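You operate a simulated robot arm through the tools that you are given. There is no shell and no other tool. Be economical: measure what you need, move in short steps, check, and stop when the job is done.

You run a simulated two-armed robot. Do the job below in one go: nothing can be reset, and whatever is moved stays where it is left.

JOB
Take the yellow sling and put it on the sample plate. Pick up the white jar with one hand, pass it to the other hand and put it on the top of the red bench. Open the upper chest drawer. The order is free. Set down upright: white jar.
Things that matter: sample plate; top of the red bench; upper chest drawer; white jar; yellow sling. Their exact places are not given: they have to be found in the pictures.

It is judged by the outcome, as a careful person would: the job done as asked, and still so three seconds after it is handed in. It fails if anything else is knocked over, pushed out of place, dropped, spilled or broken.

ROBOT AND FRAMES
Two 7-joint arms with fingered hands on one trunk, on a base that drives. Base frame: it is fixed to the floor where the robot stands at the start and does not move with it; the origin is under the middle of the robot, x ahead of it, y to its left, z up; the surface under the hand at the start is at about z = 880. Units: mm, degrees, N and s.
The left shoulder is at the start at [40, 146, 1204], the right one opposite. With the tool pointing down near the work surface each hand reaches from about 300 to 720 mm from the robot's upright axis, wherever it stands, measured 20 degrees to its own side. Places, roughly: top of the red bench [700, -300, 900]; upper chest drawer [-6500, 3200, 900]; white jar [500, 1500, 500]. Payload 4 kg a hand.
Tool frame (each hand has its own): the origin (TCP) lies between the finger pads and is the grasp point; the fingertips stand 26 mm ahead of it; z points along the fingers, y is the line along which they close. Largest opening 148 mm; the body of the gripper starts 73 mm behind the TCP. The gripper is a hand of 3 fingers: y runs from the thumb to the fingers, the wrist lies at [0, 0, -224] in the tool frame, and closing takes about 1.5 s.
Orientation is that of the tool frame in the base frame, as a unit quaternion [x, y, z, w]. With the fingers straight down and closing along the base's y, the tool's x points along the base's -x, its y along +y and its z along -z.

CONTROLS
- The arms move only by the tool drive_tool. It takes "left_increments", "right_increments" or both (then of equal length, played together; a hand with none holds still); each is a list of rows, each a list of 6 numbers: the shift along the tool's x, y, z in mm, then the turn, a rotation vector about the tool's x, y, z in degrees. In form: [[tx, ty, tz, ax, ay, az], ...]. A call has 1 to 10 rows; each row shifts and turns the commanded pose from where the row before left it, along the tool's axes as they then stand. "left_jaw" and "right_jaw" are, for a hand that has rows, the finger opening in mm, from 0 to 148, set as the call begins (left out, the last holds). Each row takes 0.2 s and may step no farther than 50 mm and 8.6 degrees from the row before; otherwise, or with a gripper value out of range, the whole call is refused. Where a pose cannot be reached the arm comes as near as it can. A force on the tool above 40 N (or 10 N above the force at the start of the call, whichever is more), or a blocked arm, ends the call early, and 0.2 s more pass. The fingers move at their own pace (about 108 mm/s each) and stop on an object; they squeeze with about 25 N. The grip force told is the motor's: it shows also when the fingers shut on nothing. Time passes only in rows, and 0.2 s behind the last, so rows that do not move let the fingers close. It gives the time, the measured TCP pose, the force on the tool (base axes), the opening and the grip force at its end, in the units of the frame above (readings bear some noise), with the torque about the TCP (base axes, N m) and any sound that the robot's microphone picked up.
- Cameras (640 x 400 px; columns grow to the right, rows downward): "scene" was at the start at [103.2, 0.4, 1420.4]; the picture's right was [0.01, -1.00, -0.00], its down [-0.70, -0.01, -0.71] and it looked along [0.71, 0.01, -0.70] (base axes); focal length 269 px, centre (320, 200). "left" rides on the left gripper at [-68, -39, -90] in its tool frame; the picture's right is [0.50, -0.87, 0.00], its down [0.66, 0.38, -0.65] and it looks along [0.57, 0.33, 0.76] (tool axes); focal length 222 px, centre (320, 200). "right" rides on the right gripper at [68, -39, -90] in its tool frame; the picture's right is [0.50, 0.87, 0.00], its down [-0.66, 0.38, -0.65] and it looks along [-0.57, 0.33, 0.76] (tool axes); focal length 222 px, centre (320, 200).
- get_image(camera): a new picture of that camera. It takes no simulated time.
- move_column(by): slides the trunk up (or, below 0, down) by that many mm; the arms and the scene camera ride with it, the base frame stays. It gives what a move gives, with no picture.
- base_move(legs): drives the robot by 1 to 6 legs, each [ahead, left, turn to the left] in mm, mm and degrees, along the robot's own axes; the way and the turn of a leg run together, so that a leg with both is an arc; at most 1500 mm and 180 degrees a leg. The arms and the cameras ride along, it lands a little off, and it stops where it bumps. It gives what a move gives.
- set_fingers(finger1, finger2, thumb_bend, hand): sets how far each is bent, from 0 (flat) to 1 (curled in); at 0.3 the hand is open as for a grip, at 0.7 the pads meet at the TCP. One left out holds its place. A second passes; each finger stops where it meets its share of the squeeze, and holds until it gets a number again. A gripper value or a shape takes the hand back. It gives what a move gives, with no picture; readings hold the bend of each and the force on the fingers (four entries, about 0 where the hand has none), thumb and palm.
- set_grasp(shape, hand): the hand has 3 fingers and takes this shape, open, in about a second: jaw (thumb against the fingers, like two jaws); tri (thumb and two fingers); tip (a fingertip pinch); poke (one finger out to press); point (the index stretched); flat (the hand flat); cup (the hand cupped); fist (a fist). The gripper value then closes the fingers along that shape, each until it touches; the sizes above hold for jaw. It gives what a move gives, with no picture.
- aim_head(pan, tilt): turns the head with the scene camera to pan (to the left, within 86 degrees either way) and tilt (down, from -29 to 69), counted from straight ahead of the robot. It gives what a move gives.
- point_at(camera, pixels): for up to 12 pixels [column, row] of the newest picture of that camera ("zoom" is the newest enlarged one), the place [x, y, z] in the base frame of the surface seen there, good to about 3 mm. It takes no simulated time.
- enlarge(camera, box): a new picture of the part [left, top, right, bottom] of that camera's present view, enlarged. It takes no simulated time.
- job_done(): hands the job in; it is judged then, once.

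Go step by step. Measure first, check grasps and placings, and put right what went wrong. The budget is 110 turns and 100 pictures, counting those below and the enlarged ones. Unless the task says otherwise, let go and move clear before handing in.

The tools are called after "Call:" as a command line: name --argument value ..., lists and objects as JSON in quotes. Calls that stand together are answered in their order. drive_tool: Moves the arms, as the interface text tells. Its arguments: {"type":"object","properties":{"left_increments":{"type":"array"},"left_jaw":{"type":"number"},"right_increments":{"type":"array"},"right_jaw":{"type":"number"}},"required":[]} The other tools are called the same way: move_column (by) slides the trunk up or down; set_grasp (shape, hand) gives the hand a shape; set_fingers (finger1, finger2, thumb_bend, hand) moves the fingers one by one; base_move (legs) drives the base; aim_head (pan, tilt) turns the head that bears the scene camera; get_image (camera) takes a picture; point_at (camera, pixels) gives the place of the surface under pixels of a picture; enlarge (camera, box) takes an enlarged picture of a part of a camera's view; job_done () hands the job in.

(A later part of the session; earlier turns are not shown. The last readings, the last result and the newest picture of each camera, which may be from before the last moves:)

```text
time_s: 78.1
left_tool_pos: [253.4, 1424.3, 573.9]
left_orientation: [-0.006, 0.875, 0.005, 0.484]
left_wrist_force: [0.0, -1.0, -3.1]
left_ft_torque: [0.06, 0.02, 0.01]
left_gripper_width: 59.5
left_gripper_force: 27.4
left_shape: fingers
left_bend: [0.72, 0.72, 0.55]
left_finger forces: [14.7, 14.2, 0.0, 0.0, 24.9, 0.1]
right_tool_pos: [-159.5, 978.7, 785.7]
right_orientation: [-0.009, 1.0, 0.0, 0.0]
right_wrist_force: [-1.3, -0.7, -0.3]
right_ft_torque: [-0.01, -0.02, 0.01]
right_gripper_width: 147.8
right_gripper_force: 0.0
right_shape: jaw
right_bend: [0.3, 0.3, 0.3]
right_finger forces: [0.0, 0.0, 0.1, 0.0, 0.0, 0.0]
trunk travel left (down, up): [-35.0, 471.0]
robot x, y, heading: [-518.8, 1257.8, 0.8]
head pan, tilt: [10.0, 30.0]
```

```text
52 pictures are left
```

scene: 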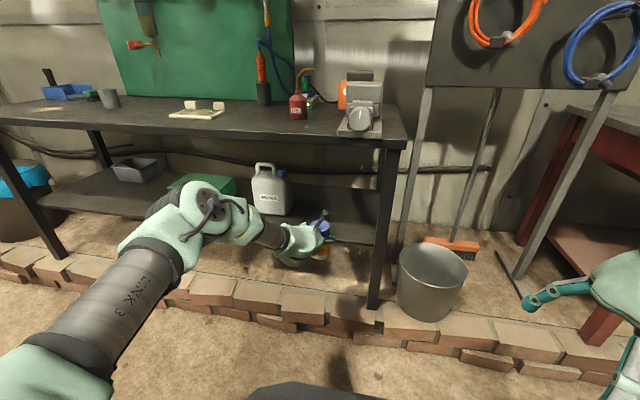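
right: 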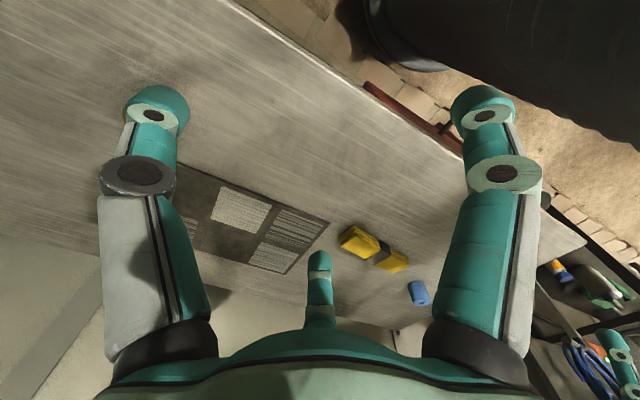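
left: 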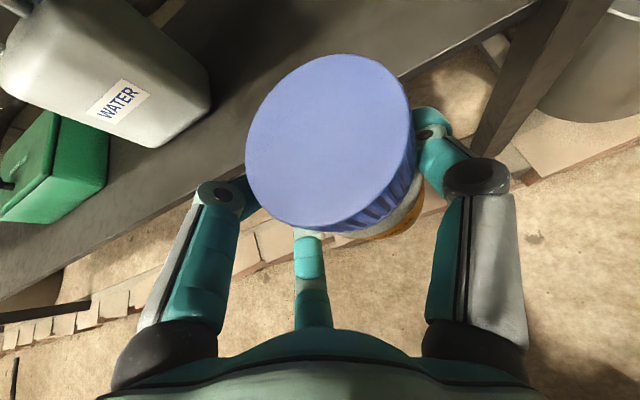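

The jar is out and secure. I'll raise the trunk by 340 mm (the jar's front is ~40 mm clear of the table edge) and then look.

Call:
base_move --legs '[[-40, 0, 0]]'

Call:
move_column --by 340

Call:
aim_head --pan 0 --tilt 40

Call:
get_image --camera "scene"

```text
time_s: 79.0
left_tool_pos: [215.1, 1423.0, 574.0]
left_orientation: [-0.006, 0.875, 0.005, 0.485]
left_wrist_force: [0.5, 0.1, -3.1]
left_ft_torque: [0.03, 0.01, 0.01]
left_gripper_width: 59.4
left_gripper_force: 27.1
left_shape: fingers
left_bend: [0.72, 0.72, 0.55]
left_finger forces: [14.7, 14.3, 0.0, 0.0, 24.9, 0.1]
right_tool_pos: [-200.2, 977.5, 786.2]
right_orientation: [-0.009, 1.0, 0.0, -0.001]
right_wrist_force: [-0.7, -0.3, 0.3]
right_ft_torque: [-0.02, -0.05, 0.03]
right_gripper_width: 147.9
right_gripper_force: 0.0
right_shape: jaw
right_bend: [0.3, 0.3, 0.3]
right_finger forces: [0.0, 0.1, 0.1, 0.0, 0.1, 0.1]
trunk travel left (down, up): [-35.0, 471.0]
robot x, y, heading: [-558.0, 1252.1, 1.1]
head pan, tilt: [10.0, 30.0]
```

```text
time_s: 82.3
left_tool_pos: [215.1, 1422.9, 913.0]
left_orientation: [-0.006, 0.876, 0.005, 0.483]
left_wrist_force: [0.2, 0.3, -3.5]
left_ft_torque: [0.09, 0.01, 0.02]
left_gripper_width: 59.2
left_gripper_force: 26.7
left_shape: fingers
left_bend: [0.72, 0.72, 0.55]
left_finger forces: [14.7, 14.3, 0.0, 0.0, 24.9, 0.0]
right_tool_pos: [-199.2, 977.6, 1125.8]
right_orientation: [-0.008, 1.0, 0.0, -0.001]
right_wrist_force: [-0.1, -0.1, -0.2]
right_ft_torque: [-0.02, 0.01, 0.02]
right_gripper_width: 148.2
right_gripper_force: 0.0
right_shape: jaw
right_bend: [0.3, 0.3, 0.3]
right_finger forces: [0.1, 0.1, 0.1, 0.0, 0.0, 0.0]
trunk travel left (down, up): [-375.0, 131.0]
robot x, y, heading: [-554.4, 1256.9, 0.9]
head pan, tilt: [10.0, 30.0]
```

```text
time_s: 83.0
left_tool_pos: [215.2, 1421.4, 912.2]
left_orientation: [-0.007, 0.875, 0.006, 0.483]
left_wrist_force: [-0.1, 0.2, -3.9]
left_ft_torque: [0.1, 0.03, 0.0]
left_gripper_width: 59.4
left_gripper_force: 26.7
left_shape: fingers
left_bend: [0.72, 0.72, 0.55]
left_finger forces: [14.7, 14.3, 0.1, 0.1, 24.9, 0.0]
right_tool_pos: [-199.8, 977.7, 1124.4]
right_orientation: [-0.008, 1.0, 0.0, 0.0]
right_wrist_force: [-0.7, 0.7, 1.3]
right_ft_torque: [-0.03, -0.02, 0.0]
right_gripper_width: 147.8
right_gripper_force: 0.0
right_shape: jaw
right_bend: [0.3, 0.3, 0.3]
right_finger forces: [0.0, 0.1, 0.2, 0.1, 0.1, 0.0]
trunk travel left (down, up): [-375.0, 131.0]
robot x, y, heading: [-552.9, 1251.8, 1.0]
head pan, tilt: [0.0, 40.0]
```

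```text
51 pictures are left
```

scene: 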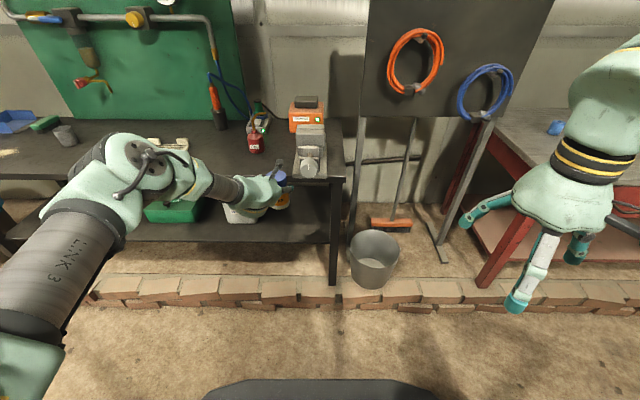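

I'll free the straight arm by moving the hand rightward and inward, then check the jar.

Call:
drive_tool --left_increments '[[0, -40, 0, 0, 0, 0], [10.6, -40, -17, 0, 0, 0], [10.6, -40, -17, 0, 0, 0], [15.9, -30, -25.5, 0, 0, 0], [15.9, -10, -25.5, 0, 0, 0]]'

```text
time_s: 84.2
left_tool_pos: [117.1, 1259.2, 913.4]
left_orientation: [-0.007, 0.875, 0.006, 0.484]
left_wrist_force: [-0.3, 0.9, -3.6]
left_ft_torque: [0.1, 0.0, 0.02]
left_gripper_width: 59.0
left_gripper_force: 26.3
left_shape: fingers
left_bend: [0.72, 0.72, 0.55]
left_finger forces: [14.3, 14.1, 0.1, 0.0, 24.4, 0.0]
right_tool_pos: [-200.6, 976.1, 1125.5]
right_orientation: [-0.009, 1.0, 0.001, 0.0]
right_wrist_force: [-0.3, 0.6, -0.3]
right_ft_torque: [-0.03, 0.0, -0.02]
right_gripper_width: 147.9
right_gripper_force: 0.0
right_shape: jaw
right_bend: [0.3, 0.3, 0.3]
right_finger forces: [0.0, 0.0, 0.0, 0.0, 0.1, 0.0]
trunk travel left (down, up): [-375.0, 131.0]
robot x, y, heading: [-555.2, 1255.4, 1.0]
head pan, tilt: [0.0, 40.0]
```

Freed, and the jar is held. Now I turn the hand 40° to the right about the vertical, then draw it in 190 mm.

Call:
drive_tool --left_increments '[[0, 0, 0, 6.8, 0, 4.2], [0, 0, 0, 6.8, 0, 4.2], [0, 0, 0, 6.8, 0, 4.2], [0, 0, 0, 6.8, 0, 4.2], [0, 0, 0, 6.8, 0, 4.2]]'

Call:
drive_tool --left_increments '[[15.6, -24.4, -24.8, 0, 0, 0], [15.6, -24.4, -24.8, 0, 0, 0], [15.6, -24.4, -24.8, 0, 0, 0], [15.6, -24.4, -24.8, 0, 0, 0], [15.6, -24.4, -24.8, 0, 0, 0]]'

Call:
get_image --camera "scene"

```text
time_s: 85.4
left_tool_pos: [120.6, 1255.9, 914.6]
left_orientation: [0.024, 0.877, -0.01, 0.481]
left_wrist_force: [-0.2, 0.4, -3.7]
left_ft_torque: [0.08, 0.04, 0.01]
left_gripper_width: 59.0
left_gripper_force: 26.8
left_shape: fingers
left_bend: [0.72, 0.72, 0.55]
left_finger forces: [14.3, 14.1, 0.0, 0.1, 24.3, 0.0]
left hand out of reach, approached as far as the arm can: row 1, 2, 3, 4, 5
right_tool_pos: [-200.1, 976.3, 1126.2]
right_orientation: [-0.009, 1.0, 0.0, 0.001]
right_wrist_force: [-0.4, -0.4, -0.5]
right_ft_torque: [0.01, -0.01, -0.01]
right_gripper_width: 147.9
right_gripper_force: 0.1
right_shape: jaw
right_bend: [0.3, 0.3, 0.3]
right_finger forces: [0.0, 0.0, 0.0, 0.0, 0.0, 0.0]
trunk travel left (down, up): [-375.0, 131.0]
robot x, y, heading: [-557.5, 1259.5, 0.7]
head pan, tilt: [0.0, 40.0]
```

```text
time_s: 86.6
left_tool_pos: [-31.0, 1142.1, 913.9]
left_orientation: [0.023, 0.876, -0.009, 0.481]
left_wrist_force: [-0.5, 0.1, -4.5]
left_ft_torque: [0.04, 0.02, 0.03]
left_gripper_width: 58.7
left_gripper_force: 26.1
left_shape: fingers
left_bend: [0.72, 0.72, 0.55]
left_finger forces: [14.3, 13.9, 0.0, 0.0, 24.1, 0.1]
right_tool_pos: [-199.8, 976.7, 1125.3]
right_orientation: [-0.007, 1.0, 0.001, 0.0]
right_wrist_force: [0.3, 0.8, 0.4]
right_ft_torque: [-0.01, -0.01, 0.0]
right_gripper_width: 147.9
right_gripper_force: 0.1
right_shape: jaw
right_bend: [0.3, 0.3, 0.3]
right_finger forces: [0.1, 0.1, 0.0, 0.0, 0.1, 0.1]
trunk travel left (down, up): [-375.0, 131.0]
robot x, y, heading: [-555.0, 1257.7, 0.9]
head pan, tilt: [0.0, 40.0]
```

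```text
50 pictures are left
```

scene: 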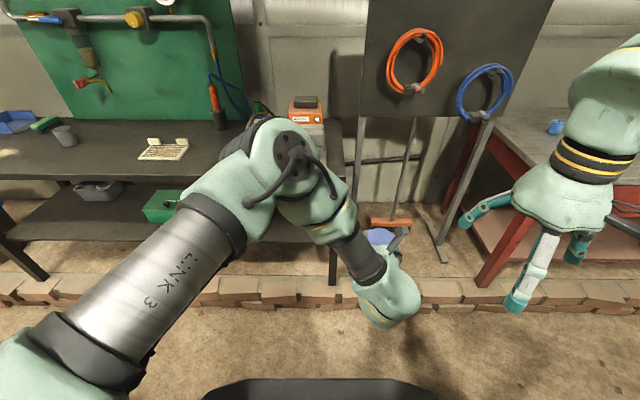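

The turn wasn't reachable in the extended pose, but the hand is now at (-31,1142,914) with the jar upright. I'll retry turning right here, where the forearm already points that way.

Call:
drive_tool --left_increments '[[0, 0, 0, 6.8, 0, 4.2], [0, 0, 0, 6.8, 0, 4.2], [0, 0, 0, 6.8, 0, 4.2]]'

```text
time_s: 87.4
left_tool_pos: [21.5, 1114.8, 970.4]
left_orientation: [0.181, 0.869, -0.099, 0.449]
left_wrist_force: [0.7, 0.0, -4.1]
left_ft_torque: [0.09, 0.01, -0.01]
left_gripper_width: 58.8
left_gripper_force: 26.5
left_shape: fingers
left_bend: [0.72, 0.72, 0.56]
left_finger forces: [14.5, 14.1, 0.0, 0.1, 24.1, 0.0]
left hand out of reach, approached as far as the arm can: row 1, 2, 3
right_tool_pos: [-198.3, 979.0, 1125.9]
right_orientation: [-0.008, 1.0, -0.001, 0.0]
right_wrist_force: [0.8, 0.1, 0.3]
right_ft_torque: [-0.04, 0.02, 0.0]
right_gripper_width: 148.2
right_gripper_force: 0.0
right_shape: jaw
right_bend: [0.3, 0.3, 0.3]
right_finger forces: [0.1, 0.1, 0.0, 0.0, 0.0, 0.0]
trunk travel left (down, up): [-375.0, 131.0]
robot x, y, heading: [-552.3, 1258.2, 0.7]
head pan, tilt: [0.0, 40.0]
```

The hand yawed 24° but drifted up; the jar is tilted only 3°. A lower hand gives the wrist more room, so I'll lower 130 mm and continue turning.

Call:
drive_tool --left_increments '[[32.5, 12, 10, 0, 0, 0], [32.5, 12, 10, 0, 0, 0], [32.5, 12, 10, 0, 0, 0], [32.5, 12, 10, 0, 0, 0]]'

Call:
drive_tool --left_increments '[[0, 0, 0, 6.8, 0, 4.2], [0, 0, 0, 6.8, 0, 4.2], [0, 0, 0, 6.8, 0, 4.2]]'

Call:
get_image --camera "scene"

```text
time_s: 88.4
left_tool_pos: [20.7, 1113.9, 971.7]
left_orientation: [0.181, 0.869, -0.098, 0.451]
left_wrist_force: [0.2, 0.1, -5.1]
left_ft_torque: [0.07, 0.02, 0.0]
left_gripper_width: 58.9
left_gripper_force: 26.1
left_shape: fingers
left_bend: [0.72, 0.72, 0.56]
left_finger forces: [14.6, 14.1, 0.0, 0.0, 24.1, 0.0]
left hand out of reach, approached as far as the arm can: row 1, 2, 3, 4
right_tool_pos: [-199.2, 976.9, 1125.0]
right_orientation: [-0.007, 1.0, 0.001, 0.0]
right_wrist_force: [0.1, -0.1, 0.3]
right_ft_torque: [0.01, 0.01, -0.02]
right_gripper_width: 147.8
right_gripper_force: 0.1
right_shape: jaw
right_bend: [0.3, 0.3, 0.3]
right_finger forces: [0.0, 0.0, 0.0, 0.0, 0.1, 0.1]
trunk travel left (down, up): [-375.0, 131.0]
robot x, y, heading: [-553.7, 1254.7, 0.9]
head pan, tilt: [0.0, 40.0]
```

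```text
time_s: 89.2
left_tool_pos: [24.5, 1128.8, 972.7]
left_orientation: [0.317, 0.835, -0.188, 0.41]
left_wrist_force: [0.7, 0.2, -4.0]
left_ft_torque: [0.07, -0.05, -0.04]
left_gripper_width: 58.3
left_gripper_force: 25.2
left_shape: fingers
left_bend: [0.72, 0.72, 0.56]
left_finger forces: [14.3, 13.7, 0.1, 0.0, 23.1, 0.0]
left hand out of reach, approached as far as the arm can: row 1
right_tool_pos: [-200.4, 975.7, 1125.5]
right_orientation: [-0.008, 1.0, 0.002, 0.0]
right_wrist_force: [0.0, 0.0, 0.4]
right_ft_torque: [0.0, -0.03, 0.01]
right_gripper_width: 147.6
right_gripper_force: 0.1
right_shape: jaw
right_bend: [0.3, 0.3, 0.3]
right_finger forces: [0.1, 0.0, 0.0, 0.0, 0.0, 0.0]
trunk travel left (down, up): [-375.0, 131.0]
robot x, y, heading: [-556.0, 1253.8, 1.0]
head pan, tilt: [0.0, 40.0]
```

```text
49 pictures are left
```

scene: 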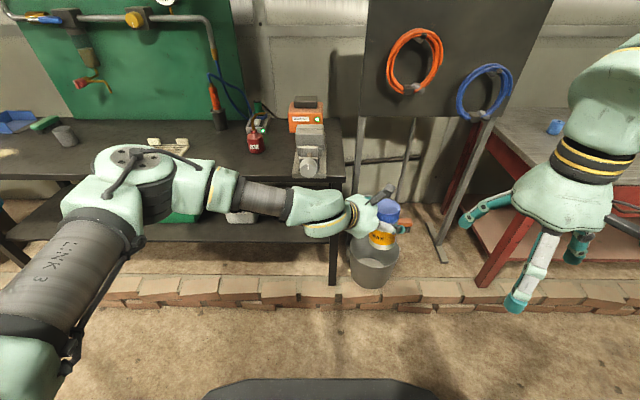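

Now it is back inside the reach, with the jar clearly visible at (385,225) and the hand yawed 45°. I'll straighten the jar's 5° tilt and yaw a further 32°.

Call:
drive_tool --left_increments '[[0, 0, 0, -1.65, -4.4, 2.64], [0, 0, 0, 6.8, 0, 4.2], [0, 0, 0, 6.8, 0, 4.2], [0, 0, 0, 6.8, 0, 4.2], [0, 0, 0, 6.8, 0, 4.2]]'

Call:
enlarge --camera "scene" --box '[260, 130, 500, 280]'

```text
time_s: 90.4
left_tool_pos: [28.1, 1132.9, 968.0]
left_orientation: [0.507, 0.717, -0.276, 0.389]
left_wrist_force: [0.1, -0.5, -3.5]
left_ft_torque: [0.06, -0.08, 0.01]
left_gripper_width: 57.9
left_gripper_force: 25.1
left_shape: fingers
left_bend: [0.72, 0.72, 0.56]
left_finger forces: [14.0, 13.6, 0.0, 0.0, 22.7, 0.0]
left hand out of reach, approached as far as the arm can: row 5
right_tool_pos: [-198.9, 978.0, 1124.5]
right_orientation: [-0.007, 1.0, 0.0, 0.0]
right_wrist_force: [-0.3, -0.7, 1.0]
right_ft_torque: [-0.04, 0.0, 0.0]
right_gripper_width: 148.0
right_gripper_force: 0.0
right_shape: jaw
right_bend: [0.3, 0.3, 0.3]
right_finger forces: [0.0, 0.1, 0.1, 0.0, 0.0, 0.1]
trunk travel left (down, up): [-375.0, 131.0]
robot x, y, heading: [-556.8, 1254.8, 1.2]
head pan, tilt: [0.0, 40.0]
```

```text
2.67 times, centred on (380, 205) of scene
```

zoom: 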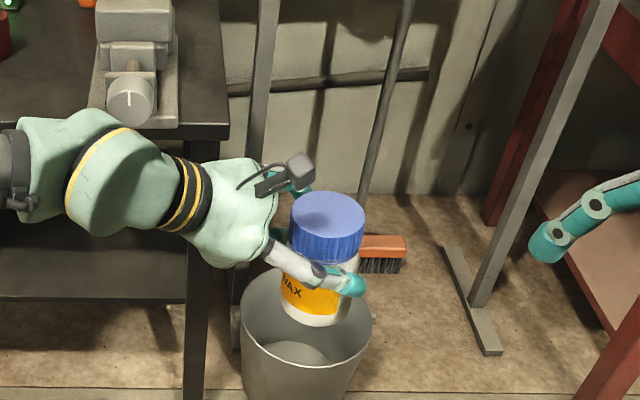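

The jar is upright with the lid free on all sides except the left. I'll measure the lid, A's camera and the thumb for the hand-over.

Call:
point_at --camera "zoom" --pixels '[[328, 213], [296, 215], [361, 220], [328, 234], [330, 196], [328, 258], [298, 163], [270, 186], [352, 284], [315, 315], [290, 180], [345, 300]]'

```text
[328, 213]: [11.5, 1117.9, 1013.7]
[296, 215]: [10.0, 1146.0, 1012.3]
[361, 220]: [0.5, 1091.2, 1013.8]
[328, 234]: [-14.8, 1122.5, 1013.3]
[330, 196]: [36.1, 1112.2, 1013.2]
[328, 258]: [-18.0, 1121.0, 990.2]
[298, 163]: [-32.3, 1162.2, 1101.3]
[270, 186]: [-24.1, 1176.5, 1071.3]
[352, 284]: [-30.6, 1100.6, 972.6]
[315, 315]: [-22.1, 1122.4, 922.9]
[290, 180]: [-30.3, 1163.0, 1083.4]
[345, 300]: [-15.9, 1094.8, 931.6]
```

Lid centre ≈ (10,1118), top z 1013; A's camera sits near-left at (-32,1162), up to z 1101. I'll bring the right hand above with its closing line at 30°, so its fingers avoid A's hand.

Call:
drive_tool --right_increments '[[0, 0, -20, 0, 0, 7.5], [0, 0, -20, 0, 0, 7.5], [0, 0, 0, 0, 0, 7.5], [0, 0, 0, 0, 0, 7.5], [0, 0, 0, 0, 0, 7.5], [0, 0, 0, 0, 0, 7.5], [0, 0, 0, 0, 0, 7.5], [0, 0, 0, 0, 0, 7.5]]' --right_jaw 100

Call:
drive_tool --right_increments '[[2.8, 41.8, 0, 0, 0, 0], [2.8, 41.8, 0, 0, 0, 0], [2.8, 41.8, 0, 0, 0, 0], [2.8, 41.8, 0, 0, 0, 0], [2.8, 41.8, 0, 0, 0, 0], [2.8, 41.8, 0, 0, 0, 0]]'

Call:
get_image --camera "right"

Call:
enlarge --camera "scene" --box '[260, 100, 540, 275]'

```text
time_s: 92.2
left_tool_pos: [26.8, 1130.5, 969.0]
left_orientation: [0.507, 0.717, -0.277, 0.389]
left_wrist_force: [-0.1, 0.2, -3.4]
left_ft_torque: [0.06, -0.06, 0.0]
left_gripper_width: 57.9
left_gripper_force: 25.2
left_shape: fingers
left_bend: [0.72, 0.72, 0.56]
left_finger forces: [14.0, 13.6, 0.0, 0.0, 22.7, 0.0]
right_tool_pos: [-199.3, 977.4, 1165.8]
right_orientation: [0.494, 0.869, 0.0, -0.002]
right_wrist_force: [0.3, -0.1, 0.4]
right_ft_torque: [0.01, 0.02, 0.05]
right_gripper_width: 100.4
right_gripper_force: 0.0
right_shape: jaw
right_bend: [0.29, 0.29, 0.72]
right_finger forces: [0.1, 0.0, 0.1, 0.0, 0.1, 0.0]
trunk travel left (down, up): [-375.0, 131.0]
robot x, y, heading: [-554.9, 1252.4, 0.9]
head pan, tilt: [0.0, 40.0]
```

```text
time_s: 93.6
left_tool_pos: [27.7, 1132.2, 968.7]
left_orientation: [0.507, 0.718, -0.276, 0.389]
left_wrist_force: [0.3, 1.0, -3.1]
left_ft_torque: [0.01, -0.05, 0.02]
left_gripper_width: 57.8
left_gripper_force: 25.1
left_shape: fingers
left_bend: [0.72, 0.72, 0.56]
left_finger forces: [14.0, 13.8, 0.1, 0.1, 22.6, 0.1]
right_tool_pos: [9.6, 1121.6, 1164.6]
right_orientation: [0.493, 0.87, -0.001, -0.001]
right_wrist_force: [0.3, 0.2, 0.5]
right_ft_torque: [0.0, 0.04, 0.02]
right_gripper_width: 100.2
right_gripper_force: 0.1
right_shape: jaw
right_bend: [0.29, 0.29, 0.72]
right_finger forces: [0.0, 0.1, 0.0, 0.0, 0.0, 0.0]
trunk travel left (down, up): [-375.0, 131.0]
robot x, y, heading: [-557.6, 1256.3, 0.8]
head pan, tilt: [0.0, 40.0]
```

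```text
47 pictures are left
```

right: 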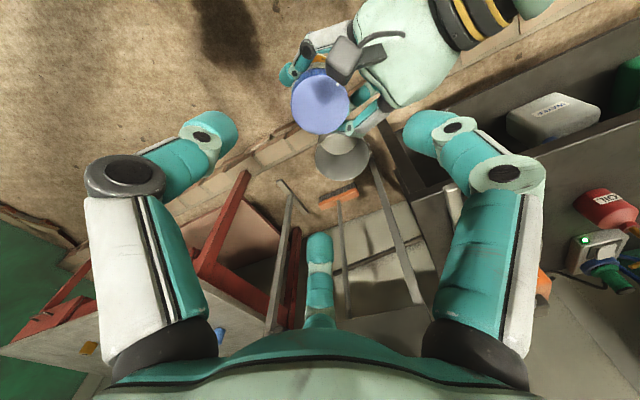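

```text
2.29 times, centred on (400, 188) of scene
```

zoom: 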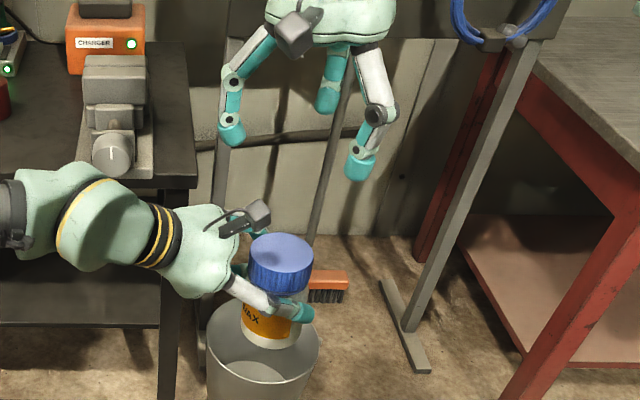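

The right hand is right above the lid. I'll set its fingers evenly to 0.5 (radius ≈52 mm) and verify the lid centre from the right camera.

Call:
set_fingers --hand "right" --finger1 0.5 --finger2 0.5 --thumb_bend 0.5

Call:
get_image --camera "right"

Call:
point_at --camera "right" --pixels '[[318, 104], [294, 104], [344, 104], [318, 84], [318, 126], [340, 60], [300, 120], [340, 90]]'

```text
time_s: 94.6
left_tool_pos: [27.5, 1130.5, 968.9]
left_orientation: [0.507, 0.717, -0.276, 0.39]
left_wrist_force: [-0.6, 0.9, -4.1]
left_ft_torque: [0.08, -0.06, 0.01]
left_gripper_width: 58.2
left_gripper_force: 25.6
left_shape: fingers
left_bend: [0.72, 0.72, 0.56]
left_finger forces: [14.0, 13.5, 0.1, 0.0, 22.6, 0.0]
right_tool_pos: [8.1, 1119.3, 1165.1]
right_orientation: [0.493, 0.87, -0.001, 0.001]
right_wrist_force: [-0.4, 0.2, -0.1]
right_ft_torque: [0.02, -0.03, -0.01]
right_gripper_width: 62.5
right_gripper_force: 0.0
right_shape: fingers
right_bend: [0.5, 0.5, 0.5]
right_finger forces: [0.0, 0.1, 0.1, 0.0, 0.1, 0.0]
trunk travel left (down, up): [-375.0, 131.0]
robot x, y, heading: [-553.6, 1258.2, 0.5]
head pan, tilt: [0.0, 40.0]
```

```text
45 pictures are left
```

right: 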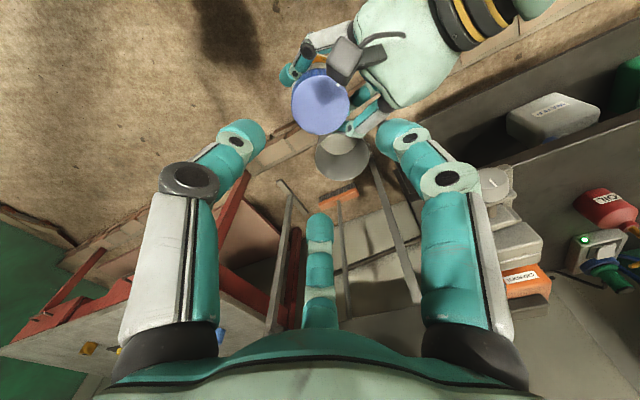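

```text
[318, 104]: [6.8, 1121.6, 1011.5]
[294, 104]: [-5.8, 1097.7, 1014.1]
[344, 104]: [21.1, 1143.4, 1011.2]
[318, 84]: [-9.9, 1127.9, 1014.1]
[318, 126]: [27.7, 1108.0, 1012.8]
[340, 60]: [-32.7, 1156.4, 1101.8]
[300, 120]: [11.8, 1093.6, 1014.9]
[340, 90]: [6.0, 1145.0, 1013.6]
```

The lid centre (8,1120) matches the right TCP (8,1119.5), with about 15 mm clearance per finger. Descending 95 mm, then checking.

Call:
drive_tool --right_increments '[[0, 0, 35, 0, 0, 0], [0, 0, 35, 0, 0, 0], [0, 0, 25, 0, 0, 0], [0, 0, 0, 0, 0, 0]]'

Call:
get_image --camera "right"

Call:
enlarge --camera "scene" --box '[290, 100, 490, 225]'

```text
time_s: 95.6
left_tool_pos: [26.3, 1131.4, 968.4]
left_orientation: [0.507, 0.717, -0.277, 0.389]
left_wrist_force: [-0.7, 0.1, -3.2]
left_ft_torque: [0.06, -0.09, 0.0]
left_gripper_width: 57.9
left_gripper_force: 25.6
left_shape: fingers
left_bend: [0.72, 0.72, 0.56]
left_finger forces: [13.9, 13.6, 0.0, 0.0, 22.7, 0.1]
right_tool_pos: [7.8, 1122.6, 1070.7]
right_orientation: [0.493, 0.87, 0.0, 0.0]
right_wrist_force: [1.1, -0.6, 0.5]
right_ft_torque: [-0.02, 0.02, -0.03]
right_gripper_width: 62.5
right_gripper_force: 0.1
right_shape: fingers
right_bend: [0.5, 0.5, 0.5]
right_finger forces: [0.0, 0.0, 0.0, 0.0, 0.0, 0.0]
trunk travel left (down, up): [-375.0, 131.0]
robot x, y, heading: [-553.8, 1255.7, 0.7]
head pan, tilt: [0.0, 40.0]
```

```text
44 pictures are left
```

right: 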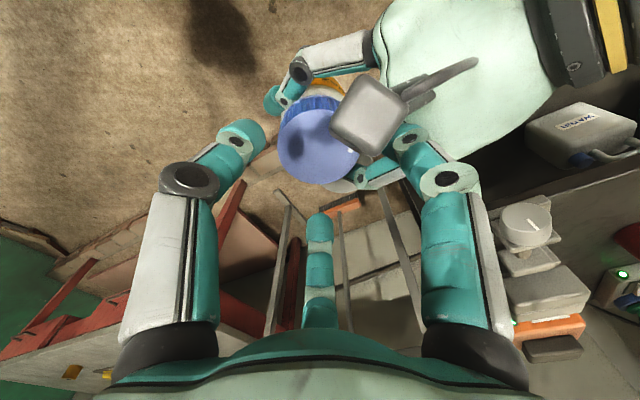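

```text
3.20 times, centred on (390, 162) of scene
```

zoom: 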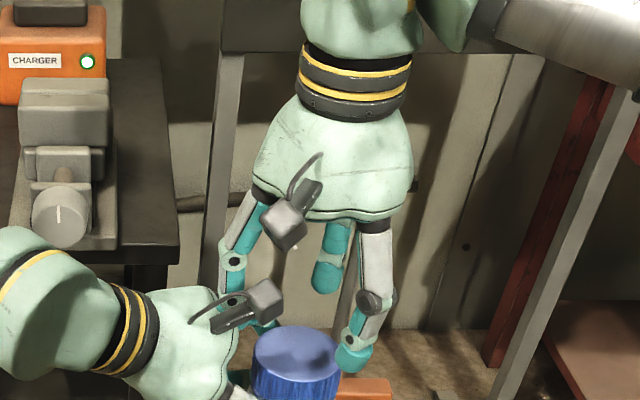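

B's own camera would hit A's camera in this orientation. I'll rise 80 mm, turn the right hand by -120° so its camera is on the right, and lean it 12° away from A.

Call:
drive_tool --right_increments '[[0, 0, -40, 0, 0, 0], [0, 0, -40, 0, 0, 0], [0, 0, 0, 0, 0, -8], [0, 0, 0, 0, 0, -8], [0, 0, 0, 0, 0, -8], [0, 0, 0, 0, 0, -8], [0, 0, 0, 0, 0, -8], [0, 0, 0, 0, 0, -8], [0, 0, 0, 0, 0, -8], [0, 0, 0, 0, 0, -8]]'

Call:
drive_tool --right_increments '[[0, 0, 0, 0, 0, -8], [0, 0, 0, 0, 0, -8], [0, 0, 0, 0, 0, -8], [0, 0, 0, 0, 0, -8], [0, 0, 0, 0, 0, -8], [0, 0, 0, 0, 0, -8], [0, 0, 0, 0, 0, -8], [0, 0, 0, -6, 0, 0], [0, 0, 0, -6, 0, 0], [0, 0, 0, 0, 0, 0]]'

Call:
get_image --camera "right"

Call:
enlarge --camera "scene" --box '[270, 80, 510, 230]'

```text
time_s: 97.8
left_tool_pos: [27.1, 1131.7, 967.9]
left_orientation: [0.507, 0.718, -0.276, 0.389]
left_wrist_force: [0.9, -0.6, -4.9]
left_ft_torque: [0.06, -0.1, -0.02]
left_gripper_width: 57.9
left_gripper_force: 24.9
left_shape: fingers
left_bend: [0.72, 0.72, 0.56]
left_finger forces: [13.9, 13.6, 0.0, 0.0, 22.8, 0.0]
right_tool_pos: [7.0, 1120.6, 1150.1]
right_orientation: [-0.044, 0.999, 0.0, 0.0]
right_wrist_force: [0.4, 0.8, 1.3]
right_ft_torque: [-0.01, 0.01, 0.0]
right_gripper_width: 62.2
right_gripper_force: 0.1
right_shape: fingers
right_bend: [0.5, 0.5, 0.5]
right_finger forces: [0.0, 0.0, 0.1, 0.1, 0.0, 0.1]
trunk travel left (down, up): [-375.0, 131.0]
robot x, y, heading: [-550.4, 1255.2, 1.0]
head pan, tilt: [0.0, 40.0]
```

```text
time_s: 100.0
left_tool_pos: [26.9, 1132.1, 968.8]
left_orientation: [0.508, 0.718, -0.276, 0.389]
left_wrist_force: [0.2, -0.7, -4.0]
left_ft_torque: [0.04, -0.09, 0.0]
left_gripper_width: 57.8
left_gripper_force: 24.2
left_shape: fingers
left_bend: [0.72, 0.72, 0.56]
left_finger forces: [13.9, 13.6, 0.0, 0.0, 22.7, 0.1]
right_tool_pos: [6.9, 1120.4, 1150.0]
right_orientation: [-0.505, 0.856, 0.091, -0.054]
right_wrist_force: [-0.4, 0.1, 0.9]
right_ft_torque: [0.0, 0.03, 0.02]
right_gripper_width: 62.0
right_gripper_force: 0.0
right_shape: fingers
right_bend: [0.5, 0.5, 0.5]
right_finger forces: [0.0, 0.0, 0.0, 0.0, 0.0, 0.1]
trunk travel left (down, up): [-375.0, 131.0]
robot x, y, heading: [-555.7, 1258.1, 1.1]
head pan, tilt: [0.0, 40.0]
```

```text
42 pictures are left
```

right: 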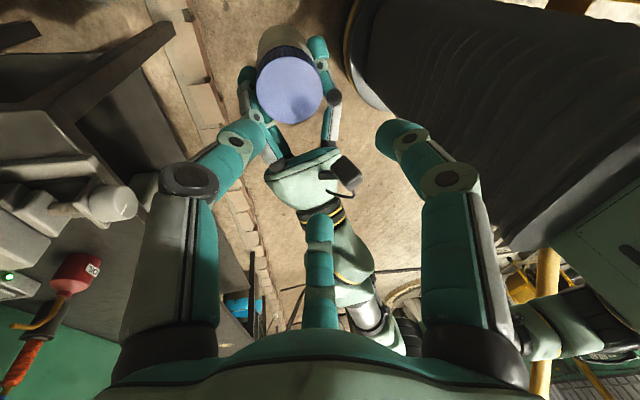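

```text
2.67 times, centred on (390, 155) of scene
```

zoom: 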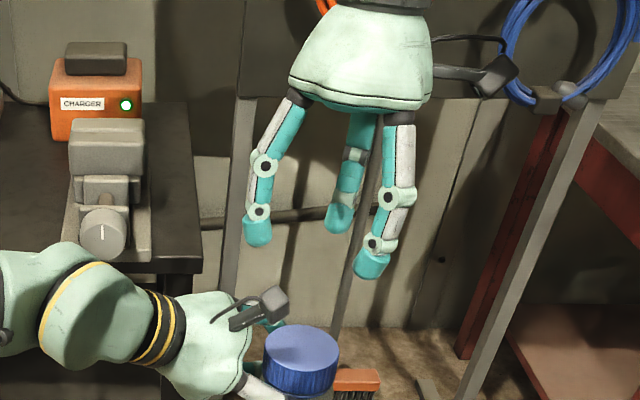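

The lean is 12° with the right hand's camera away to the right. I'll descend vertically to about z 1050 and check.

Call:
drive_tool --right_increments '[[0, -7, 32.5, 0, 0, 0], [0, -7, 32.5, 0, 0, 0], [0, -9, 32.5, 0, 0, 0], [0, 0, 0, 0, 0, 0]]'

Call:
get_image --camera "right"

Call:
enlarge --camera "scene" --box '[300, 120, 480, 232]'

```text
time_s: 101.0
left_tool_pos: [26.7, 1130.9, 970.0]
left_orientation: [0.508, 0.718, -0.276, 0.388]
left_wrist_force: [-0.7, 1.7, -5.2]
left_ft_torque: [-0.07, -0.16, 0.01]
left_gripper_width: 58.0
left_gripper_force: 25.0
left_shape: fingers
left_bend: [0.72, 0.72, 0.56]
left_finger forces: [13.9, 13.6, 0.0, 0.0, 22.7, 0.0]
right_tool_pos: [7.7, 1119.5, 1048.3]
right_orientation: [-0.505, 0.857, 0.09, -0.052]
right_wrist_force: [0.6, -1.0, 2.0]
right_ft_torque: [0.03, -0.02, -0.06]
right_gripper_width: 62.0
right_gripper_force: 0.0
right_shape: fingers
right_bend: [0.5, 0.51, 0.5]
right_finger forces: [0.0, 0.0, 0.0, 0.0, 0.6, 0.0]
trunk travel left (down, up): [-375.0, 131.0]
robot x, y, heading: [-558.8, 1260.9, 1.1]
head pan, tilt: [0.0, 40.0]
```

```text
40 pictures are left
```

right: 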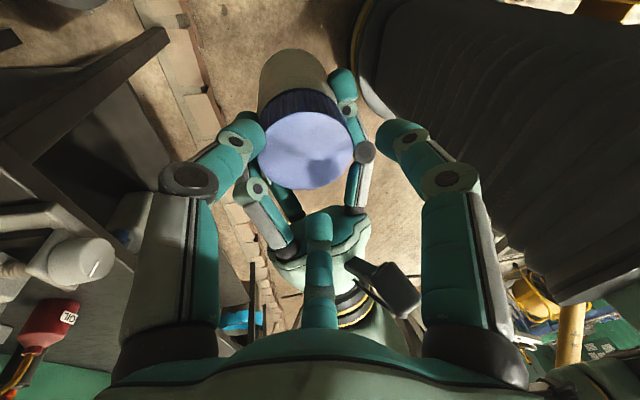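

```text
3.56 times, centred on (390, 176) of scene
```

zoom: 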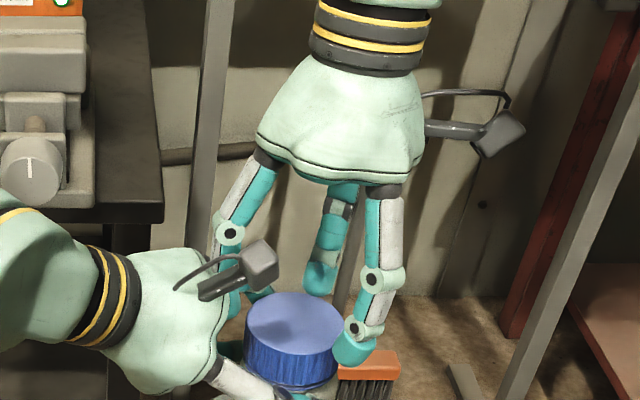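

A light 2 N touch, most likely the left-side finger against A's palm. I'll bend the two fingers to 0.58 to gain clearance, then descend the remaining 28 mm while centring.

Call:
set_fingers --hand "right" --finger1 0.58 --finger2 0.58 --thumb_bend 0.5

Call:
drive_tool --right_increments '[[0, -5, 7, 0, 0, 0], [0, -2, 7, 0, 0, 0], [0, -2, 7, 0, 0, 0], [0, -2, 6, 0, 0, 0], [0, 0, 0, 0, 0, 0]]'

Call:
get_image --camera "right"

Call:
enlarge --camera "scene" --box '[300, 120, 480, 232]'

```text
time_s: 102.0
left_tool_pos: [26.6, 1131.9, 967.6]
left_orientation: [0.507, 0.718, -0.276, 0.389]
left_wrist_force: [-1.2, 0.4, -4.3]
left_ft_torque: [0.04, -0.09, 0.0]
left_gripper_width: 58.2
left_gripper_force: 25.2
left_shape: fingers
left_bend: [0.72, 0.72, 0.56]
left_finger forces: [13.7, 13.6, 0.0, 0.0, 23.0, 0.0]
right_tool_pos: [9.3, 1119.7, 1049.5]
right_orientation: [-0.504, 0.857, 0.092, -0.054]
right_wrist_force: [0.1, -1.3, 1.8]
right_ft_torque: [0.01, -0.04, 0.0]
right_gripper_width: 51.6
right_gripper_force: 0.7
right_shape: fingers
right_bend: [0.57, 0.57, 0.5]
right_finger forces: [0.0, 0.0, 0.1, 0.1, 1.1, 0.0]
trunk travel left (down, up): [-375.0, 131.0]
robot x, y, heading: [-557.0, 1253.8, 0.9]
head pan, tilt: [0.0, 40.0]
```

```text
time_s: 103.2
left_tool_pos: [27.3, 1131.4, 968.9]
left_orientation: [0.507, 0.718, -0.277, 0.389]
left_wrist_force: [0.5, -4.1, -12.4]
left_ft_torque: [-0.01, -0.22, 0.1]
left_gripper_width: 55.4
left_gripper_force: 36.2
left_shape: fingers
left_bend: [0.73, 0.63, 0.56]
left_finger forces: [35.5, 15.0, 0.1, 0.0, 22.1, 0.0]
right_tool_pos: [14.3, 1118.2, 1022.9]
right_orientation: [-0.505, 0.857, 0.092, -0.052]
right_wrist_force: [-0.7, 3.7, 9.0]
right_ft_torque: [0.44, 0.08, -0.04]
right_gripper_width: 53.1
right_gripper_force: 4.4
right_shape: fingers
right_bend: [0.56, 0.53, 0.5]
right_finger forces: [0.5, 9.0, 0.0, 0.0, 0.0, 0.0]
trunk travel left (down, up): [-375.0, 131.0]
robot x, y, heading: [-553.3, 1253.8, 0.8]
head pan, tilt: [0.0, 40.0]
```

```text
38 pictures are left
```

right: 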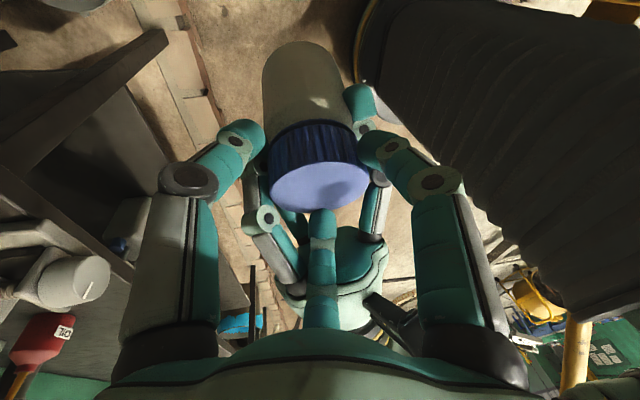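

```text
3.56 times, centred on (390, 176) of scene
```

zoom: 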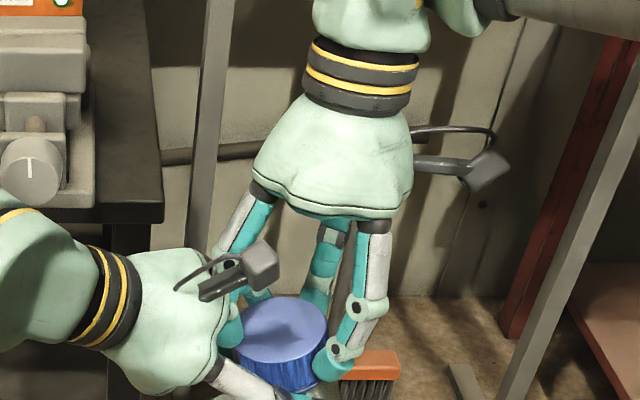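

B's finger 2 presses lightly (9 N) on A's upper finger; the lid is now inside B's fingers. Closing B, which draws its finger inward to the lid.

Call:
set_fingers --hand "right" --finger1 0.95 --finger2 0.95 --thumb_bend 0.95

Call:
get_image --camera "right"

Call:
enlarge --camera "scene" --box '[300, 120, 480, 232]'

```text
time_s: 104.2
left_tool_pos: [27.0, 1131.2, 969.0]
left_orientation: [0.508, 0.717, -0.277, 0.389]
left_wrist_force: [-7.4, 2.3, -2.5]
left_ft_torque: [0.01, -0.34, -0.27]
left_gripper_width: 55.3
left_gripper_force: 28.3
left_shape: fingers
left_bend: [0.73, 0.64, 0.56]
left_finger forces: [16.3, 13.5, 0.0, 0.0, 27.1, 0.0]
right_tool_pos: [14.9, 1117.0, 1021.6]
right_orientation: [-0.504, 0.857, 0.09, -0.053]
right_wrist_force: [7.8, -1.5, -0.8]
right_ft_torque: [-0.09, -0.11, 0.1]
right_gripper_width: 39.1
right_gripper_force: 19.6
right_shape: fingers
right_bend: [0.57, 0.52, 0.54]
right_finger forces: [10.4, 9.5, 0.1, 0.0, 19.9, 0.0]
trunk travel left (down, up): [-375.0, 131.0]
robot x, y, heading: [-558.6, 1248.5, 0.7]
head pan, tilt: [0.0, 40.0]
```

```text
36 pictures are left
```

right: 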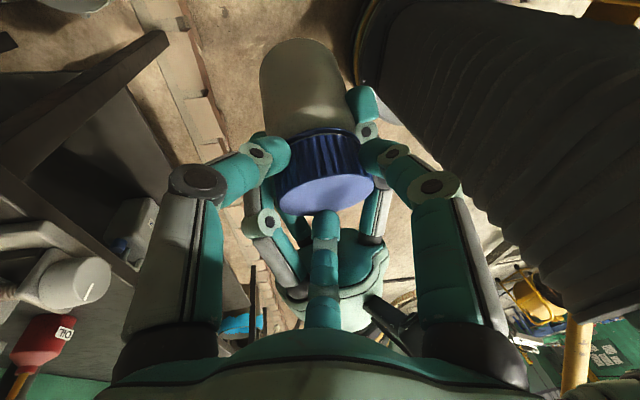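

```text
3.56 times, centred on (390, 176) of scene
```

zoom: 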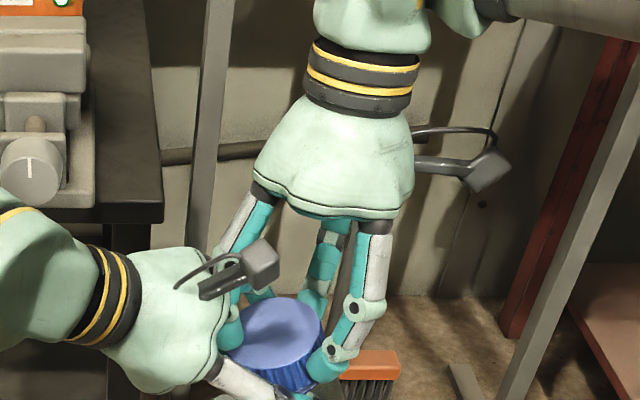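

B grips with 10/9.5/20 N. I'll check the jar's tilt from the lid's surface before letting go with A.

Call:
point_at --camera "zoom" --pixels '[[245, 340], [312, 325], [285, 358], [275, 304], [278, 332], [300, 350], [250, 320]]'

Call:
enlarge --camera "scene" --box '[320, 180, 440, 255]'

```text
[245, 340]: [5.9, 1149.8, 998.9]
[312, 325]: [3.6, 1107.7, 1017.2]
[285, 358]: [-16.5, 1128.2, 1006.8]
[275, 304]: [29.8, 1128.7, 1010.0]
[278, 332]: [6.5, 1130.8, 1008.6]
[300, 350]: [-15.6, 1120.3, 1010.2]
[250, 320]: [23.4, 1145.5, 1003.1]
```

```text
5.33 times, centred on (380, 218) of scene
```

zoom: 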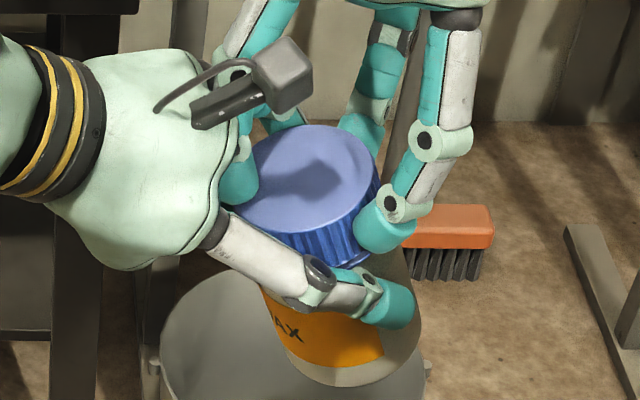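

The jar got tilted about 23° toward the left, but B's three fingertips sit squarely on the lid's side, and B can upright it afterwards. I'll open A's thumb and fingers slightly and check B's hold.

Call:
set_fingers --hand "left" --finger1 0.6 --finger2 0.6 --thumb_bend 0.44

Call:
enlarge --camera "scene" --box '[320, 160, 460, 255]'

Call:
get_image --camera "left"

```text
time_s: 105.2
left_tool_pos: [26.2, 1130.8, 968.5]
left_orientation: [0.508, 0.717, -0.277, 0.388]
left_wrist_force: [0.0, 0.8, 0.4]
left_ft_torque: [0.0, 0.01, 0.04]
left_gripper_width: 57.4
left_gripper_force: 0.1
left_shape: fingers
left_bend: [0.6, 0.6, 0.44]
left_finger forces: [0.0, 0.0, 0.1, 0.1, 0.0, 0.0]
right_tool_pos: [14.1, 1118.4, 1023.3]
right_orientation: [-0.505, 0.857, 0.09, -0.054]
right_wrist_force: [-0.3, 0.6, 0.3]
right_ft_torque: [0.04, 0.01, 0.0]
right_gripper_width: 1.4
right_gripper_force: 0.0
right_shape: fingers
right_bend: [0.67, 0.62, 0.78]
right_finger forces: [0.1, 0.0, 0.0, 0.0, 0.1, 0.0]
trunk travel left (down, up): [-375.0, 131.0]
robot x, y, heading: [-552.3, 1257.7, 0.7]
head pan, tilt: [0.0, 40.0]
```

```text
4.21 times, centred on (390, 208) of scene
```

zoom: 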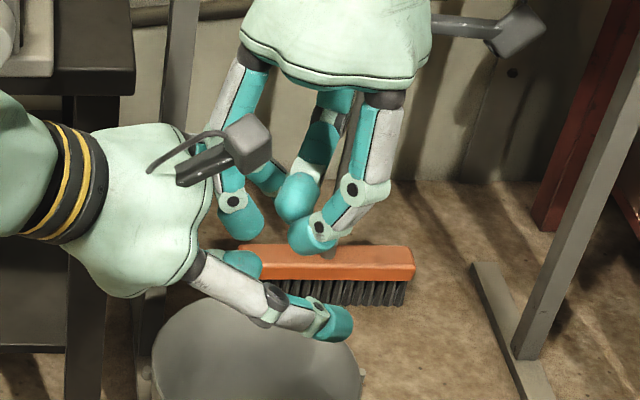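

```text
32 pictures are left
```

left: 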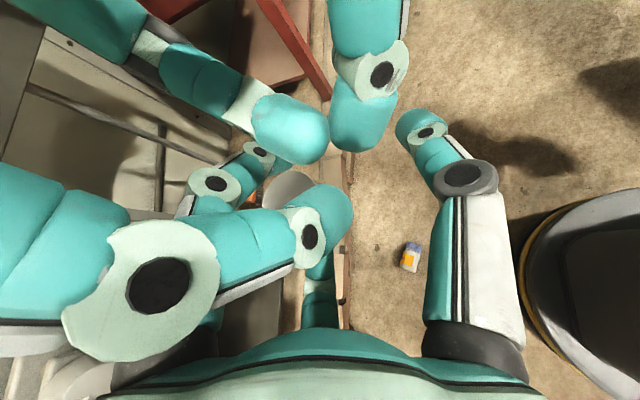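

The jar slipped out of B's grip and lies on the floor at (410,257) in the left picture. I'll locate it and see how it lies so I can recover it.

Call:
point_at --camera "left" --pixels '[[410, 248], [409, 260], [404, 265], [416, 255], [410, 275]]'

Call:
enlarge --camera "left" --box '[370, 220, 450, 290]'

```text
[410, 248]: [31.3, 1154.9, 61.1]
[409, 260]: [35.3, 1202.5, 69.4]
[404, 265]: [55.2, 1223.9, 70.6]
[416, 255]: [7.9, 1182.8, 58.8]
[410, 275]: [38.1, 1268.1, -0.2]
```

```text
5.71 times, centred on (410, 255) of left
```

zoom: 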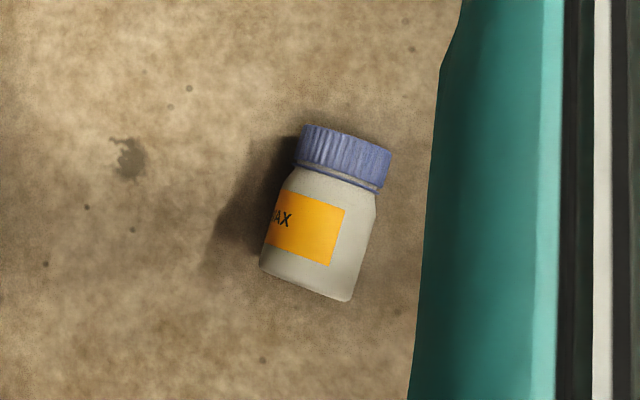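

The jar lies closed and intact on its side near (33,1190) on the floor. First I lift the right hand away, level it, and pull the left hand back and to vertical.

Call:
drive_tool --right_increments '[[0, 8, -40, 0, 0, 0], [0, 10, -46, 0, 0, 0], [0, 10, -46, 0, 0, 0], [0, 0, 0, 6, 0, 0], [0, 0, 0, 6, 0, 0]]' --right_jaw 148

Call:
drive_tool --left_increments '[[0, 0, -40, 0, 0, 0], [0, 0, -40, 0, 0, 0], [0, 0, -20, 0, 8, 0], [0, 0, 0, 0, 8, 0], [0, 0, 0, 0, 8, 0], [0, 0, 0, 0, 8, 0], [0, 0, 0, 0, 8, 0], [0, 0, 0, 0, 8, 0], [0, 0, 0, 0, 8, 0], [0, 0, 0, 0, 0, 0]]' --left_jaw 148

Call:
aim_head --pan -5 --tilt 66

Call:
get_image --camera "scene"

```text
time_s: 106.4
left_tool_pos: [26.9, 1131.1, 968.8]
left_orientation: [0.507, 0.717, -0.276, 0.389]
left_wrist_force: [0.6, 0.2, -0.2]
left_ft_torque: [0.05, 0.02, 0.0]
left_gripper_width: 57.6
left_gripper_force: 0.1
left_shape: fingers
left_bend: [0.6, 0.6, 0.44]
left_finger forces: [0.0, 0.1, 0.0, 0.0, 0.0, 0.0]
right_tool_pos: [14.1, 1118.2, 1155.5]
right_orientation: [-0.507, 0.862, 0.0, -0.001]
right_wrist_force: [1.0, 0.1, 0.4]
right_ft_torque: [-0.01, -0.02, 0.02]
right_gripper_width: 147.8
right_gripper_force: 0.1
right_shape: jaw
right_bend: [0.3, 0.3, 0.3]
right_finger forces: [0.0, 0.0, 0.1, 0.1, 0.0, 0.1]
trunk travel left (down, up): [-375.0, 131.0]
robot x, y, heading: [-555.9, 1254.6, 0.6]
head pan, tilt: [0.0, 40.0]
```

```text
time_s: 108.6
left_tool_pos: [-1.0, 1212.1, 1021.6]
left_orientation: [0.577, 0.816, -0.006, 0.006]
left_wrist_force: [-6.7, 17.3, -3.5]
left_ft_torque: [-2.14, -0.77, 0.12]
left_gripper_width: 148.0
left_gripper_force: 0.2
left_shape: tri
left_bend: [0.3, 0.3, 0.3]
left_finger forces: [0.0, 0.1, 0.0, 0.0, 0.1, 0.0]
right_tool_pos: [14.0, 1116.2, 1156.3]
right_orientation: [-0.505, 0.863, 0.0, 0.0]
right_wrist_force: [6.8, -16.6, 4.9]
right_ft_torque: [0.4, 0.01, -0.46]
right_gripper_width: 147.8
right_gripper_force: 0.2
right_shape: jaw
right_bend: [0.3, 0.4, 0.3]
right_finger forces: [0.1, 0.1, 0.1, 0.1, 0.0, 0.1]
trunk travel left (down, up): [-375.0, 131.0]
robot x, y, heading: [-556.1, 1253.4, 0.7]
head pan, tilt: [0.0, 40.0]
```

```text
time_s: 109.5
left_tool_pos: [-0.3, 1209.9, 1023.3]
left_orientation: [0.578, 0.816, -0.006, 0.006]
left_wrist_force: [-5.7, 18.8, -7.6]
left_ft_torque: [-2.34, -0.68, 0.12]
left_gripper_width: 147.8
left_gripper_force: 0.0
left_shape: tri
left_bend: [0.3, 0.3, 0.3]
left_finger forces: [0.0, 0.0, 0.0, 0.0, 0.0, 0.0]
right_tool_pos: [13.9, 1116.9, 1155.4]
right_orientation: [-0.507, 0.862, 0.0, 0.0]
right_wrist_force: [6.0, -18.8, 7.7]
right_ft_torque: [0.59, 0.05, -0.43]
right_gripper_width: 147.4
right_gripper_force: 0.1
right_shape: jaw
right_bend: [0.3, 0.41, 0.3]
right_finger forces: [0.0, 0.0, 0.1, 0.0, 0.0, 0.0]
trunk travel left (down, up): [-375.0, 131.0]
robot x, y, heading: [-555.5, 1258.3, 1.0]
head pan, tilt: [-5.0, 66.0]
```

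```text
30 pictures are left
```

scene: 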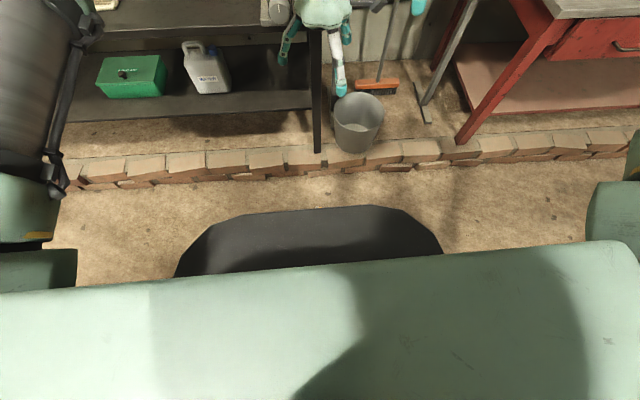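

The hands are pressing lightly on each other, so I'll move the right hand 120 mm to the right. I'll also measure the dark base hood at (310,215) in the picture.

Call:
drive_tool --right_increments '[[35, -20, 0, 0, 0, 0], [35, -20, 0, 0, 0, 0], [35, -20, 0, 0, 0, 0], [35, -20, 0, 0, 0, 0]]'

Call:
point_at --camera "scene" --pixels '[[310, 215], [310, 250], [200, 250], [420, 230], [310, 200], [150, 220], [470, 230], [230, 170], [460, 200]]'

Call:
get_image --camera "left"

```text
time_s: 110.5
left_tool_pos: [-1.3, 1209.0, 1023.1]
left_orientation: [0.578, 0.816, -0.005, 0.006]
left_wrist_force: [-0.1, 0.3, 0.5]
left_ft_torque: [0.02, -0.05, 0.02]
left_gripper_width: 147.8
left_gripper_force: 0.0
left_shape: tri
left_bend: [0.3, 0.3, 0.3]
left_finger forces: [0.1, 0.1, 0.0, 0.0, 0.0, 0.0]
right_tool_pos: [17.7, 954.5, 1156.3]
right_orientation: [-0.508, 0.862, 0.001, 0.001]
right_wrist_force: [0.2, -0.7, -0.1]
right_ft_torque: [0.04, 0.01, 0.02]
right_gripper_width: 147.8
right_gripper_force: 0.1
right_shape: jaw
right_bend: [0.3, 0.3, 0.3]
right_finger forces: [0.0, 0.1, 0.0, 0.1, 0.0, 0.0]
trunk travel left (down, up): [-375.0, 131.0]
robot x, y, heading: [-555.9, 1252.9, 1.1]
head pan, tilt: [-5.0, 66.0]
```

```text
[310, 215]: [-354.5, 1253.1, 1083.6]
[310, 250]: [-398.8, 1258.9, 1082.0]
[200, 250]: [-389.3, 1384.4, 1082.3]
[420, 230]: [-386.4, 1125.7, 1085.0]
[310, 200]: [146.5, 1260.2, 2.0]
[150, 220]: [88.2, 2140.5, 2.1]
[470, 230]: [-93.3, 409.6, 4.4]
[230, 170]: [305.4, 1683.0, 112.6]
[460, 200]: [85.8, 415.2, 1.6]
```

```text
29 pictures are left
```

left: 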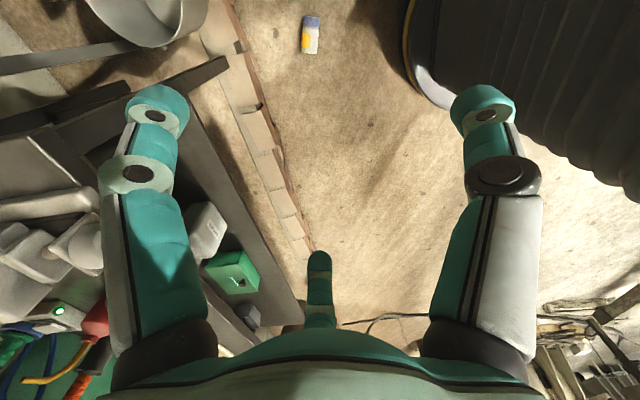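

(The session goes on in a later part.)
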